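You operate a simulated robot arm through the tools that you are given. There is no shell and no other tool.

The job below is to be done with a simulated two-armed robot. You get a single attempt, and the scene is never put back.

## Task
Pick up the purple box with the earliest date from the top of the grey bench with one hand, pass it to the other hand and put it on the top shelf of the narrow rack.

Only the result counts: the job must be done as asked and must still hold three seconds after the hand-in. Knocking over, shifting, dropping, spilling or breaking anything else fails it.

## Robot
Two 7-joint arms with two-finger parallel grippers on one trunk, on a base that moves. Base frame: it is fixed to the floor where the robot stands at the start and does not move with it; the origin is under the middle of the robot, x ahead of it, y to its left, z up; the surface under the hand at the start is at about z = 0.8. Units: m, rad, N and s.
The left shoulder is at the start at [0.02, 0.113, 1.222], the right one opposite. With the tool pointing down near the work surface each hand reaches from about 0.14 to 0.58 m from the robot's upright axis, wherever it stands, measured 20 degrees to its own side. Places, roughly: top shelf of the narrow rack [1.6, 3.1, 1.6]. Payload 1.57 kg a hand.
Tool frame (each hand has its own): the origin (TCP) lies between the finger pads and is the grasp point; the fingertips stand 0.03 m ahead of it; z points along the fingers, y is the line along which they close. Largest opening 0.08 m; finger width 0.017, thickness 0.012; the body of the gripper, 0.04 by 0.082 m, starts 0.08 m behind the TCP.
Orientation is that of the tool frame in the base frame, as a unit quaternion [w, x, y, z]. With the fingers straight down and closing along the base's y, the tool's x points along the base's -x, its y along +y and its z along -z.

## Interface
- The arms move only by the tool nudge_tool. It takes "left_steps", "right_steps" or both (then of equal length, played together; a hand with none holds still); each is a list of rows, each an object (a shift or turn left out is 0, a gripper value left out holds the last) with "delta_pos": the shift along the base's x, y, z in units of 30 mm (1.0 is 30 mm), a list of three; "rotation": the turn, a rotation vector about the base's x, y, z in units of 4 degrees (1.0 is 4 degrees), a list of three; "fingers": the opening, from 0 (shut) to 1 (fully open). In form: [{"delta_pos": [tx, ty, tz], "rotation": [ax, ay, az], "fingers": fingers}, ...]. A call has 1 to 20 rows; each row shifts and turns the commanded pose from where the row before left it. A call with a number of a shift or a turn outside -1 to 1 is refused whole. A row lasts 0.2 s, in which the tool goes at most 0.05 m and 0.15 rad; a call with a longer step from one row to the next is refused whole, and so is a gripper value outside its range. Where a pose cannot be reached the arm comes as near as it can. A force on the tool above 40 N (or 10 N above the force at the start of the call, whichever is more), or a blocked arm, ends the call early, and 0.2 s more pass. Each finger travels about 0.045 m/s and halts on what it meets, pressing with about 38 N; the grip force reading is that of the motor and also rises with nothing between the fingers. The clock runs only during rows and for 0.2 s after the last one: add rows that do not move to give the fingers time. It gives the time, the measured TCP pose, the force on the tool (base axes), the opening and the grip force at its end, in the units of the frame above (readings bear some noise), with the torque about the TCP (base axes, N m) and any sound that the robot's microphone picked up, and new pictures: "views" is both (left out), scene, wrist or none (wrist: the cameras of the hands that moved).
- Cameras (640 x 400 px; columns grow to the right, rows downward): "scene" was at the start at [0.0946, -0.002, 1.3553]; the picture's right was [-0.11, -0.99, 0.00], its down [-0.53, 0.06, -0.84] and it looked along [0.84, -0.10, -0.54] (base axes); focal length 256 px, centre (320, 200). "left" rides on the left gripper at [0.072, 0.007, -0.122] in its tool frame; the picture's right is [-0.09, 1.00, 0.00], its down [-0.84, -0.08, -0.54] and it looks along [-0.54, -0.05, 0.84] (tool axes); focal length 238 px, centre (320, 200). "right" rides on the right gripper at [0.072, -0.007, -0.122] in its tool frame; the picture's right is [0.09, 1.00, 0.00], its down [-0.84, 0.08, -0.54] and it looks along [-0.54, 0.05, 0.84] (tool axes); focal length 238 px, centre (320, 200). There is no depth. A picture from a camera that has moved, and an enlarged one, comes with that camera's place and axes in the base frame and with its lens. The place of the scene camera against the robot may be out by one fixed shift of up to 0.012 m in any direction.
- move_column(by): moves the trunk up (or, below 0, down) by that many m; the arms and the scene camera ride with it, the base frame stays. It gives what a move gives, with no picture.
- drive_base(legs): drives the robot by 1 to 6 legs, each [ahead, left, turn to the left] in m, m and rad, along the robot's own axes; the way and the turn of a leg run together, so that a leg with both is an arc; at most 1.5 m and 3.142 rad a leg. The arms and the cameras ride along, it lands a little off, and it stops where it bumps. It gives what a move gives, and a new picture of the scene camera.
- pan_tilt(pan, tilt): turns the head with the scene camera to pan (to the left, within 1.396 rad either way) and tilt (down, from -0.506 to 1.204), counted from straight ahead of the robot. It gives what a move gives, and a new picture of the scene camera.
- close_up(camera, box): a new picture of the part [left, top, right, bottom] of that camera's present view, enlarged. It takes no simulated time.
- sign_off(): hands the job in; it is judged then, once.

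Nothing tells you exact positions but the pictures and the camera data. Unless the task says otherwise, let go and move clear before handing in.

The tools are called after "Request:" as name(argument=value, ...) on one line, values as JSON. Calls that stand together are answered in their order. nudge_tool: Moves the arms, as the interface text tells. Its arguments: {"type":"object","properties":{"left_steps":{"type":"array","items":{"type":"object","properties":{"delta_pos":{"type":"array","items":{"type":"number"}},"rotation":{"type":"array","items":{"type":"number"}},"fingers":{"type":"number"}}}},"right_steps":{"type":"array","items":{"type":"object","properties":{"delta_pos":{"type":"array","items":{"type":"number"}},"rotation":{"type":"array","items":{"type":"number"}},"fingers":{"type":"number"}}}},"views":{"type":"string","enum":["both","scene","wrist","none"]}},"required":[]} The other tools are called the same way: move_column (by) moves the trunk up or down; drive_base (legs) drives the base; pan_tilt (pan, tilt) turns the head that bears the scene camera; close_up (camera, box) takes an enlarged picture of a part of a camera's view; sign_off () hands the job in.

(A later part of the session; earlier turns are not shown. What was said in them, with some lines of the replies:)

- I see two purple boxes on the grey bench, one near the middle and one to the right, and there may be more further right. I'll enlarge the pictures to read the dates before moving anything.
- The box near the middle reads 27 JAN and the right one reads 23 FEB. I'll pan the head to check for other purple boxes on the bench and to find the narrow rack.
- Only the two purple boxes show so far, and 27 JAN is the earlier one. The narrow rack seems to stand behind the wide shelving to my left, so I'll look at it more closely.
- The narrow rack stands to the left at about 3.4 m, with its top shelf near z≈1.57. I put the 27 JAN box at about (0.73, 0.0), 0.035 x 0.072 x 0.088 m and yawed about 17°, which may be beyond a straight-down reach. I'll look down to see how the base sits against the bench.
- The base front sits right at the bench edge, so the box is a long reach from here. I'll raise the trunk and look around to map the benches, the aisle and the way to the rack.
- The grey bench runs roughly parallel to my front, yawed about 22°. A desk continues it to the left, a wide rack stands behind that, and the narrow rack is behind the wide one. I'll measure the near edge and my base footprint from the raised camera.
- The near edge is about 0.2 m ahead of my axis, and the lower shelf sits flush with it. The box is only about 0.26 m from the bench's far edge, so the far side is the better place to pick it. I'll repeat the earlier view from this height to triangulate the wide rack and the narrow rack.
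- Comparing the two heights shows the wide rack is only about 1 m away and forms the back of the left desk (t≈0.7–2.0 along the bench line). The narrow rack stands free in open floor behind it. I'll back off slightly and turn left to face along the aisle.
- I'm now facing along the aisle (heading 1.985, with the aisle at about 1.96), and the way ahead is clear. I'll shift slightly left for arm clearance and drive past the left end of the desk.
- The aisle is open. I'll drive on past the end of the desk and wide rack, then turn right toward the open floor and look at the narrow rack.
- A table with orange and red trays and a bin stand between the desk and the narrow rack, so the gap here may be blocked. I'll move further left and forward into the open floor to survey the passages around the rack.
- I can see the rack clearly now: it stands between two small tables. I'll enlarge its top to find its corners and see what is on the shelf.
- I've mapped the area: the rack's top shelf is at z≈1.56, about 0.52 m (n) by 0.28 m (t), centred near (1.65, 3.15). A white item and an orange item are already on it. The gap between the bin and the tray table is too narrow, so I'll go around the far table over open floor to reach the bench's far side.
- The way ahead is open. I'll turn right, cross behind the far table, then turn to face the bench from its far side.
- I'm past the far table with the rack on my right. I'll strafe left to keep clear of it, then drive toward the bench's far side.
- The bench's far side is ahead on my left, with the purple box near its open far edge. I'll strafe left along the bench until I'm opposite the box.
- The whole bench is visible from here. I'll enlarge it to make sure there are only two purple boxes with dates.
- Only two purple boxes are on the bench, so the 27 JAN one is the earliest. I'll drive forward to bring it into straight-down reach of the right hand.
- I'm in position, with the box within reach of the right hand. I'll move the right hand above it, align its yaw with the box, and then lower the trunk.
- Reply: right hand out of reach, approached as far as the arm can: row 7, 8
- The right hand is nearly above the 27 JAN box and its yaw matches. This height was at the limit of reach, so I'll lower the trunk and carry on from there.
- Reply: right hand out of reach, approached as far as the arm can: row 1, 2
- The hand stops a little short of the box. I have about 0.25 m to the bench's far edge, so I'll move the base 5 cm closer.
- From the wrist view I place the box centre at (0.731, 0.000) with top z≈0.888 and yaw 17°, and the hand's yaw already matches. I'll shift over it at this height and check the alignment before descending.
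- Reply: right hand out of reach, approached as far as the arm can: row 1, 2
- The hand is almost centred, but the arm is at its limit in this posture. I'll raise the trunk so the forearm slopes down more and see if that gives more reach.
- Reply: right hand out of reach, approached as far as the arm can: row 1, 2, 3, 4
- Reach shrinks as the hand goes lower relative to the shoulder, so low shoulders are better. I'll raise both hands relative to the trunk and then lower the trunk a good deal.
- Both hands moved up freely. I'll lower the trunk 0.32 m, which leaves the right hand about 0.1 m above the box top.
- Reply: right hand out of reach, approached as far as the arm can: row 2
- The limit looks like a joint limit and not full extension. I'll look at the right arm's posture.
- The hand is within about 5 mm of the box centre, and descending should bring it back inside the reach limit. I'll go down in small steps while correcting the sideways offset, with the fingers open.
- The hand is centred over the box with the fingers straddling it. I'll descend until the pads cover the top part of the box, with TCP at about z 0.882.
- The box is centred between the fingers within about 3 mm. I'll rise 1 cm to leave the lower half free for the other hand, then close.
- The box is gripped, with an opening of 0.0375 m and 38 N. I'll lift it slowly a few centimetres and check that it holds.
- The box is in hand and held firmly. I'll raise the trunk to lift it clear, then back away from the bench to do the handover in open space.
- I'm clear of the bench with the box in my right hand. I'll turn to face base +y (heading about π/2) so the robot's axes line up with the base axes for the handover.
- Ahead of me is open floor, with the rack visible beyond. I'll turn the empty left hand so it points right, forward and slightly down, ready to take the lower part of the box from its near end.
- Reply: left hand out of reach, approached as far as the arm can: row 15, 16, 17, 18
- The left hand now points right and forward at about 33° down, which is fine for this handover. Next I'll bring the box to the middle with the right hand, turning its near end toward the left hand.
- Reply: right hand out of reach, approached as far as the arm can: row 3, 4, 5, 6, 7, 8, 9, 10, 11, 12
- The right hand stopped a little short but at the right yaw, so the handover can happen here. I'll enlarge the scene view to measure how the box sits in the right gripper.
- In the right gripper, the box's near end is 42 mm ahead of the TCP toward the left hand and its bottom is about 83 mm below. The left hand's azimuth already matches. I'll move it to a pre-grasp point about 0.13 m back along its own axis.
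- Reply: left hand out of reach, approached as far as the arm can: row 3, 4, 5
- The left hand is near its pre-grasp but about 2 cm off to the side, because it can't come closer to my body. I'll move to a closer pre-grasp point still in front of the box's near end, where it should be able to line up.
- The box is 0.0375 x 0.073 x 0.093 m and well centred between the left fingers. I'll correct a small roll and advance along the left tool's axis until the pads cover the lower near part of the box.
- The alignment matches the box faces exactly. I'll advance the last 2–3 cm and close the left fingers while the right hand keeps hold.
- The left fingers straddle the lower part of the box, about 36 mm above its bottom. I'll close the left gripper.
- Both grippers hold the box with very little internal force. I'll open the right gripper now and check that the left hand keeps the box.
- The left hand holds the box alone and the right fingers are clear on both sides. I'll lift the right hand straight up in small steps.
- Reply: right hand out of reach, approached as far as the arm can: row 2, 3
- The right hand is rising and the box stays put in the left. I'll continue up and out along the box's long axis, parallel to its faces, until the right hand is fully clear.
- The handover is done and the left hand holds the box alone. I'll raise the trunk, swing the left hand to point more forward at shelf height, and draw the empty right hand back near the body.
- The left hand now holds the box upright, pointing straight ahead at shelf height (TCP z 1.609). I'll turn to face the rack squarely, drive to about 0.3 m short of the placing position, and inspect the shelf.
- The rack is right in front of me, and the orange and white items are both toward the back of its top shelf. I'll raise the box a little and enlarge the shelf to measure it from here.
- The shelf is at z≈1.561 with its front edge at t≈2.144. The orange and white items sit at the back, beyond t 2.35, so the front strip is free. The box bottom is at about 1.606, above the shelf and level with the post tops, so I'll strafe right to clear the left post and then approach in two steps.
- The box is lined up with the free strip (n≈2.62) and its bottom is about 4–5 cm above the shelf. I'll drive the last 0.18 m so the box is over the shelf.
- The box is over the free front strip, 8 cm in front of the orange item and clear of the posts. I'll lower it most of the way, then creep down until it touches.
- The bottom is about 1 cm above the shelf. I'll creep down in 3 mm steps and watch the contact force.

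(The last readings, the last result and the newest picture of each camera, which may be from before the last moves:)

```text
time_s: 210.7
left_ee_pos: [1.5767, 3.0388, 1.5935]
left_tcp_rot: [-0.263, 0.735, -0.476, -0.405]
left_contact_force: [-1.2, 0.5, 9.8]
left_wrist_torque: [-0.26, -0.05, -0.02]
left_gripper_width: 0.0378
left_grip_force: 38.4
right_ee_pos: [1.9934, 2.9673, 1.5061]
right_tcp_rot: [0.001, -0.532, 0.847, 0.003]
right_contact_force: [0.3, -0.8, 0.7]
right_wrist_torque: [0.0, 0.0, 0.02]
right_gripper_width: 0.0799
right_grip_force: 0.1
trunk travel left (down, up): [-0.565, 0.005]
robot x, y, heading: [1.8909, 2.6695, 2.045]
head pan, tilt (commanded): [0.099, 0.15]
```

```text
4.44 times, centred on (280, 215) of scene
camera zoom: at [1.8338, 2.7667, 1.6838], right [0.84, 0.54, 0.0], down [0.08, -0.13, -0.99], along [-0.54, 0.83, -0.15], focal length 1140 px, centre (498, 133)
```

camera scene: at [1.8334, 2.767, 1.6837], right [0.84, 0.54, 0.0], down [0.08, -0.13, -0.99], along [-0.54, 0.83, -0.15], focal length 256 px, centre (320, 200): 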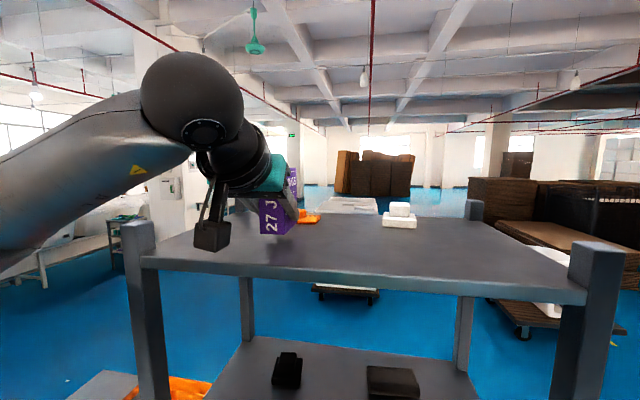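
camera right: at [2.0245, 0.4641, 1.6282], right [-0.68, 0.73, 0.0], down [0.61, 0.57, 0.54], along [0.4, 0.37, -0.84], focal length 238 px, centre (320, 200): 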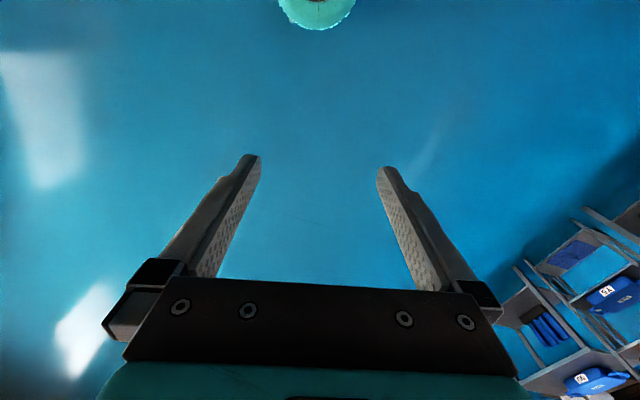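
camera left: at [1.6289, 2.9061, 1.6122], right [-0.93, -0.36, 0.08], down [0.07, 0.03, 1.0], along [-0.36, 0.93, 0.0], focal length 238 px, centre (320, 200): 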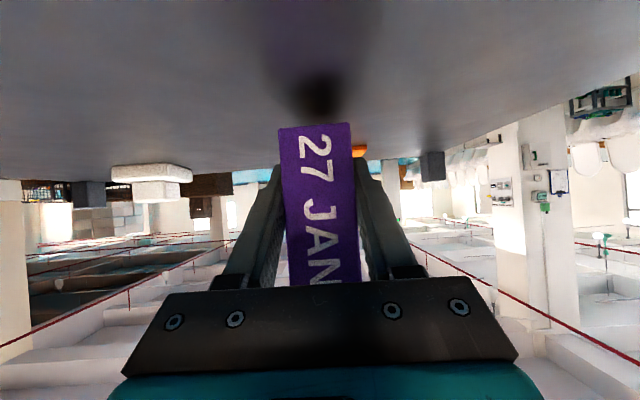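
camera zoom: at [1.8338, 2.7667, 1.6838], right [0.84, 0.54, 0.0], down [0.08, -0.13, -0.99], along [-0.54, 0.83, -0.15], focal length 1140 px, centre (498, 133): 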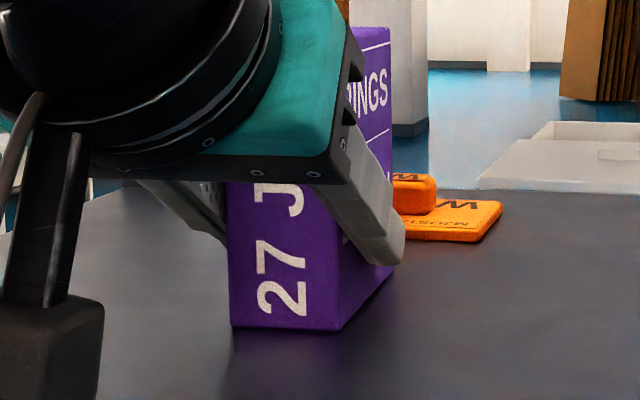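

The shelf now supports the box (contact force +10 N). I'll ease up by about 1 mm to relieve the pressure, then open the fingers gradually.

Request:
nudge_tool(left_steps=[{"delta_pos": [0, 0, 0.03], "fingers": 0}, {"delta_pos": [0, 0, 0], "fingers": 0}], views="none")

Request:
nudge_tool(left_steps=[{"delta_pos": [0, 0, 0], "fingers": 0.55}, {"delta_pos": [0, 0, 0], "fingers": 0.65}, {"delta_pos": [0, 0, 0], "fingers": 0.75}, {"delta_pos": [0, 0, 0], "fingers": 0.75}], views="both")

Request:
close_up(camera="scene", box=[230, 170, 330, 260])

```text
time_s: 211.3
left_ee_pos: [1.5758, 3.0388, 1.5932]
left_tcp_rot: [-0.262, 0.736, -0.477, -0.404]
left_contact_force: [-1.2, 0.7, 12.4]
left_wrist_torque: [-0.23, -0.04, 0.02]
left_gripper_width: 0.0379
left_grip_force: 38.4
right_ee_pos: [1.9953, 2.9664, 1.5058]
right_tcp_rot: [0.0, -0.532, 0.847, 0.004]
right_contact_force: [0.9, -1.0, 0.1]
right_wrist_torque: [0.01, -0.03, 0.0]
right_gripper_width: 0.0802
right_grip_force: 0.1
trunk travel left (down, up): [-0.565, 0.005]
robot x, y, heading: [1.8959, 2.6737, 2.045]
head pan, tilt (commanded): [0.099, 0.15]
```

```text
time_s: 212.3
left_ee_pos: [1.5779, 3.0386, 1.5926]
left_tcp_rot: [-0.261, 0.736, -0.478, -0.402]
left_contact_force: [-0.2, 0.7, 0.3]
left_wrist_torque: [0.0, 0.03, -0.01]
left_gripper_width: 0.0602
left_grip_force: 0.2
right_ee_pos: [1.9956, 2.9673, 1.5049]
right_tcp_rot: [0.001, -0.532, 0.847, 0.003]
right_contact_force: [-1.3, -0.6, -0.5]
right_wrist_torque: [-0.03, 0.01, 0.0]
right_gripper_width: 0.0798
right_grip_force: 0.0
trunk travel left (down, up): [-0.565, 0.005]
robot x, y, heading: [1.8903, 2.673, 2.043]
head pan, tilt (commanded): [0.099, 0.15]
camera scene: at [1.8335, 2.7669, 1.6837], right [0.84, 0.54, 0.0], down [0.08, -0.13, -0.99], along [-0.54, 0.83, -0.15], focal length 256 px, centre (320, 200)
camera left: at [1.6281, 2.9063, 1.5966], right [-0.93, -0.36, 0.08], down [0.07, 0.03, 1.0], along [-0.36, 0.93, 0.0], focal length 238 px, centre (320, 200)
```

scene: 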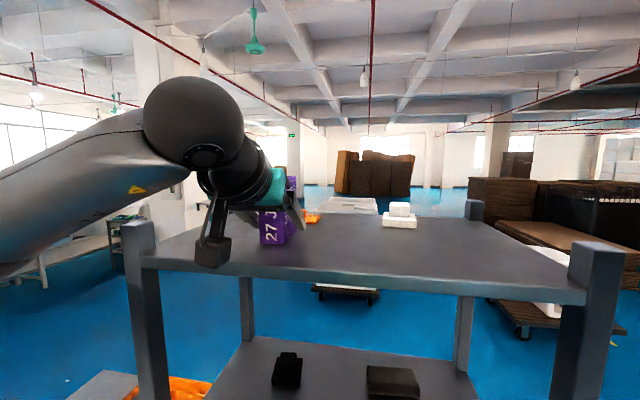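
left: 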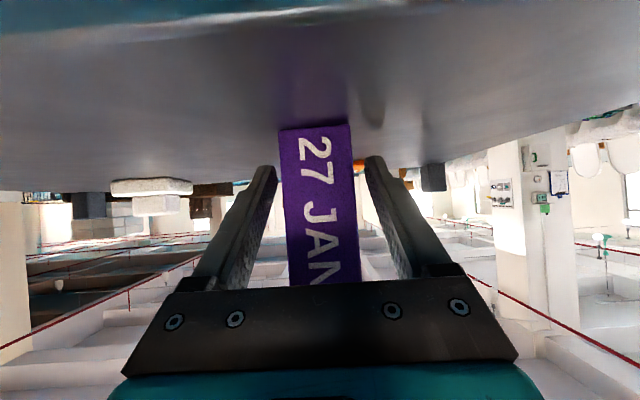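

```text
4.44 times, centred on (280, 215) of scene
camera zoom: at [1.8335, 2.7669, 1.6837], right [0.84, 0.54, 0.0], down [0.08, -0.13, -0.99], along [-0.54, 0.83, -0.15], focal length 1140 px, centre (498, 133)
```

zoom: 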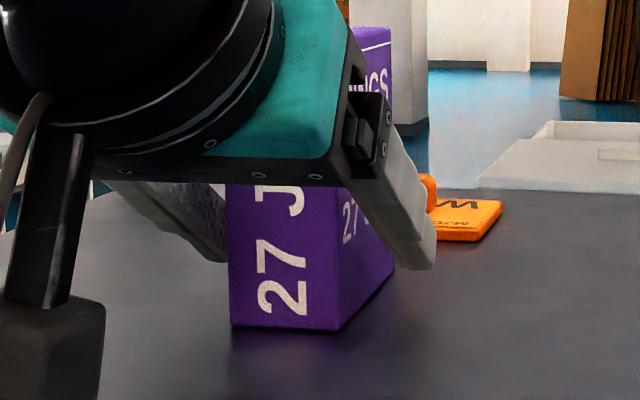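

The box stands on the shelf by itself and the left fingers are clear. I'll open fully and back the hand out along its own axis in small steps.

Request:
nudge_tool(left_steps=[{"delta_pos": [0, 0, 0], "fingers": 0.95}, {"delta_pos": [0, 0, 0], "fingers": 0.95}, {"delta_pos": [0.114, -0.256, 0.18], "fingers": 0.95}, {"delta_pos": [0.114, -0.256, 0.18], "fingers": 0.95}, {"delta_pos": [0, 0, 0], "fingers": 0.95}], views="both")

```text
time_s: 213.5
left_ee_pos: [1.583, 3.0239, 1.6033]
left_tcp_rot: [-0.261, 0.736, -0.478, -0.402]
left_contact_force: [0.0, -0.2, 0.3]
left_wrist_torque: [-0.01, 0.01, 0.01]
left_gripper_width: 0.0761
left_grip_force: 0.1
right_ee_pos: [1.9947, 2.9677, 1.5067]
right_tcp_rot: [0.0, -0.532, 0.847, 0.002]
right_contact_force: [0.5, 0.7, 0.0]
right_wrist_torque: [-0.02, 0.02, 0.01]
right_gripper_width: 0.08
right_grip_force: 0.0
trunk travel left (down, up): [-0.565, 0.005]
robot x, y, heading: [1.894, 2.6724, 2.048]
head pan, tilt (commanded): [0.099, 0.15]
camera scene: at [1.8333, 2.7672, 1.6837], right [0.84, 0.54, 0.0], down [0.08, -0.13, -0.99], along [-0.54, 0.83, -0.15], focal length 256 px, centre (320, 200)
camera left: at [1.6344, 2.8907, 1.6072], right [-0.93, -0.36, 0.08], down [0.07, 0.03, 1.0], along [-0.36, 0.93, 0.0], focal length 238 px, centre (320, 200)
```

scene: 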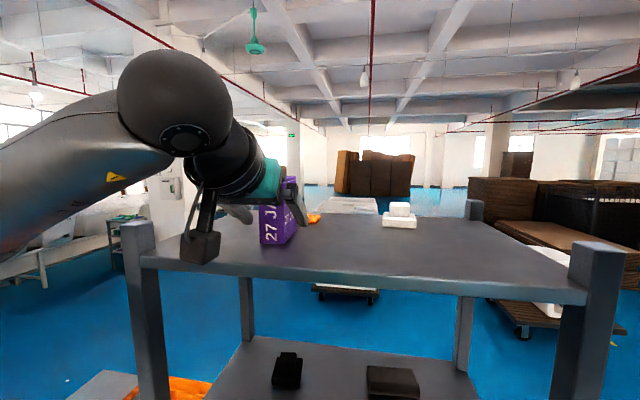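
left: 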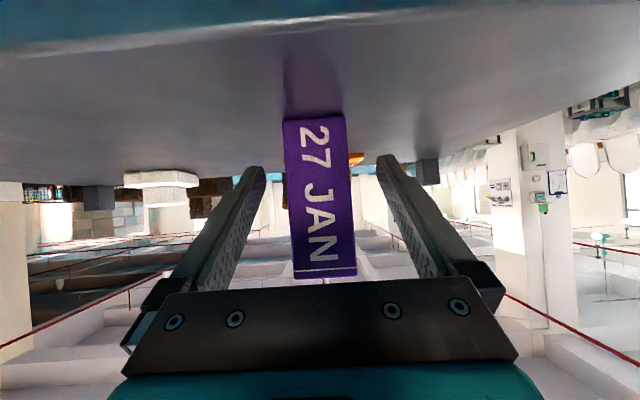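

The retreat is straight and the box hasn't moved. I'll keep backing out along the same line until the fingers are fully clear.

Request:
nudge_tool(left_steps=[{"delta_pos": [0.17, -0.384, 0.27], "fingers": 0.95}, {"delta_pos": [0.17, -0.384, 0.27]}, {"delta_pos": [0.17, -0.384, 0.27]}, {"delta_pos": [0.17, -0.384, 0.27]}, {"delta_pos": [0, 0, 0]}], views="both")

```text
time_s: 214.7
left_ee_pos: [1.6034, 2.9775, 1.6365]
left_tcp_rot: [-0.26, 0.737, -0.477, -0.402]
left_contact_force: [0.6, 0.7, 0.8]
left_wrist_torque: [0.02, 0.0, 0.0]
left_gripper_width: 0.0759
left_grip_force: 0.1
right_ee_pos: [1.9938, 2.9683, 1.5057]
right_tcp_rot: [0.0, -0.532, 0.847, 0.002]
right_contact_force: [-0.7, -0.6, -0.7]
right_wrist_torque: [-0.04, 0.0, 0.02]
right_gripper_width: 0.0798
right_grip_force: 0.1
trunk travel left (down, up): [-0.565, 0.005]
robot x, y, heading: [1.8944, 2.6716, 2.041]
head pan, tilt (commanded): [0.099, 0.15]
camera scene: at [1.8332, 2.7673, 1.6837], right [0.84, 0.54, 0.0], down [0.08, -0.13, -0.99], along [-0.54, 0.83, -0.15], focal length 256 px, centre (320, 200)
camera left: at [1.6552, 2.8446, 1.6399], right [-0.93, -0.36, 0.08], down [0.07, 0.03, 1.0], along [-0.36, 0.93, 0.0], focal length 238 px, centre (320, 200)
```

scene: 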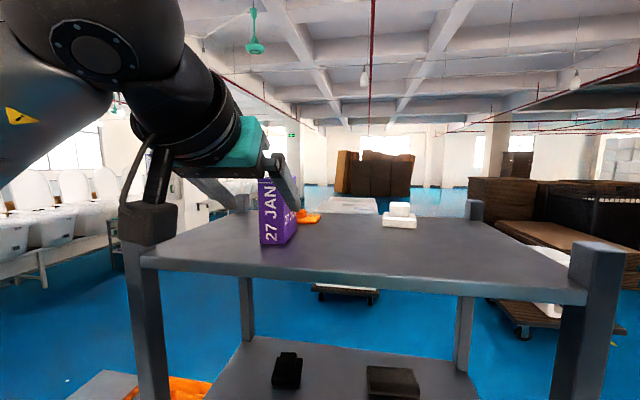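
left: 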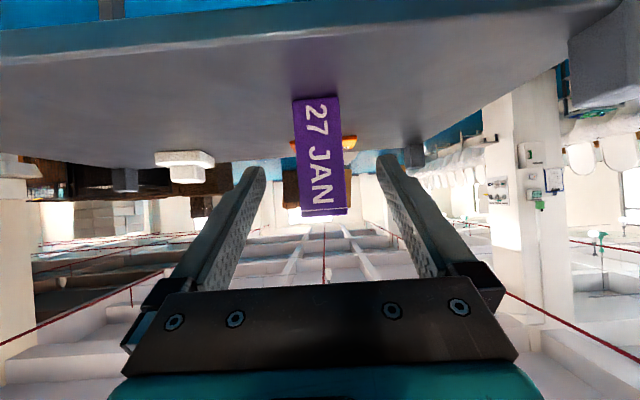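

Request:
nudge_tool(left_steps=[{"delta_pos": [0.17, -0.384, 0.27], "fingers": 0.95}, {"delta_pos": [0.17, -0.384, 0.27]}, {"delta_pos": [0.17, -0.384, 0.2]}, {"delta_pos": [0, 0, 0]}], views="none")

Request:
drive_base(legs=[[-0.4, 0.0, 0.0]])

Request:
close_up(camera="scene", box=[200, 140, 480, 300])

```text
time_s: 215.7
left_ee_pos: [1.6194, 2.943, 1.6579]
left_tcp_rot: [-0.261, 0.736, -0.477, -0.402]
left_contact_force: [-0.3, 0.4, 1.0]
left_wrist_torque: [0.0, -0.01, 0.01]
left_gripper_width: 0.0761
left_grip_force: 0.0
right_ee_pos: [1.9942, 2.967, 1.506]
right_tcp_rot: [0.0, -0.532, 0.847, 0.002]
right_contact_force: [-0.2, 0.2, 0.6]
right_wrist_torque: [0.02, -0.03, 0.0]
right_gripper_width: 0.0801
right_grip_force: 0.0
trunk travel left (down, up): [-0.565, 0.005]
robot x, y, heading: [1.8946, 2.6668, 2.048]
head pan, tilt (commanded): [0.099, 0.15]
```

```text
time_s: 218.2
left_ee_pos: [1.7985, 2.5938, 1.6582]
left_tcp_rot: [-0.26, 0.737, -0.477, -0.402]
left_contact_force: [0.1, -0.7, 0.7]
left_wrist_torque: [0.03, 0.01, 0.03]
left_gripper_width: 0.0761
left_grip_force: 0.1
right_ee_pos: [2.174, 2.6173, 1.5049]
right_tcp_rot: [0.001, -0.533, 0.846, 0.002]
right_contact_force: [0.4, 0.3, -0.2]
right_wrist_torque: [0.02, 0.0, -0.01]
right_gripper_width: 0.0803
right_grip_force: 0.1
trunk travel left (down, up): [-0.565, 0.005]
robot x, y, heading: [2.078, 2.327, 2.049]
head pan, tilt (commanded): [0.099, 0.15]
camera scene: at [2.0133, 2.4175, 1.6837], right [0.84, 0.55, 0.0], down [0.08, -0.13, -0.99], along [-0.54, 0.83, -0.15], focal length 256 px, centre (320, 200)
```

scene: 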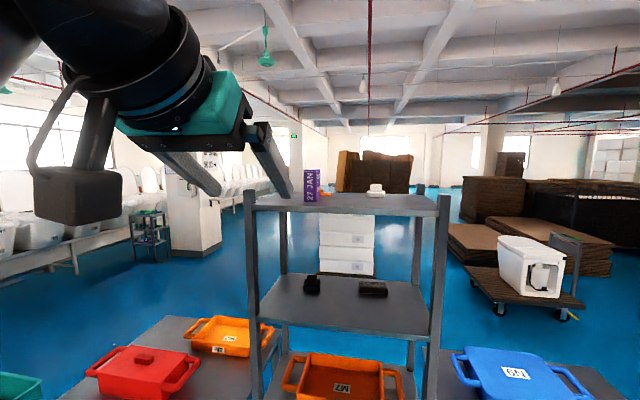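

```text
2.29 times, centred on (340, 220) of scene
camera zoom: at [2.0133, 2.4175, 1.6837], right [0.84, 0.55, 0.0], down [0.08, -0.13, -0.99], along [-0.54, 0.83, -0.15], focal length 586 px, centre (274, 154)
```

zoom: 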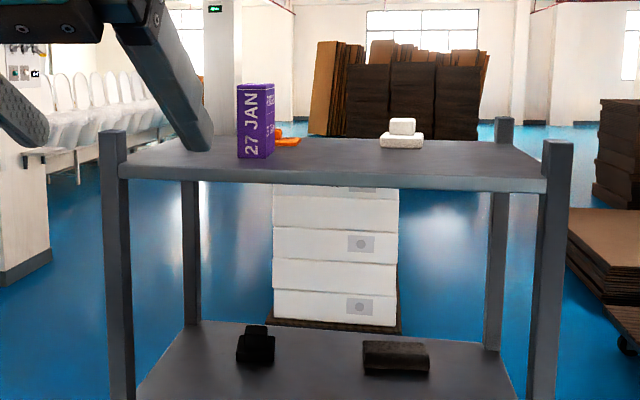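

The 27 JAN box stands upright on the narrow rack's top shelf. The orange and white items there haven't moved, both hands are empty and clear, and the robot has backed away, so I'm handing in.

Request:
sign_off()

```text
The job is handed in.
```

The 27 JAN box, the earlier of the two purple boxes on the grey bench (the other is dated 23 FEB), is now standing upright on the top shelf of the narrow rack.

I picked it up with the right hand from the bench's far side and passed it to the left hand in open space. The left hand then set it on the free front part of the shelf. The orange and white items already on that shelf were left where they were. I saw nothing else moved or knocked over during the job.

Both hands are empty, and the robot is backed about 0.4 m away from where it placed the box. In the last picture before the hand-in, the box was standing steady. The hand-in returned no verdict.
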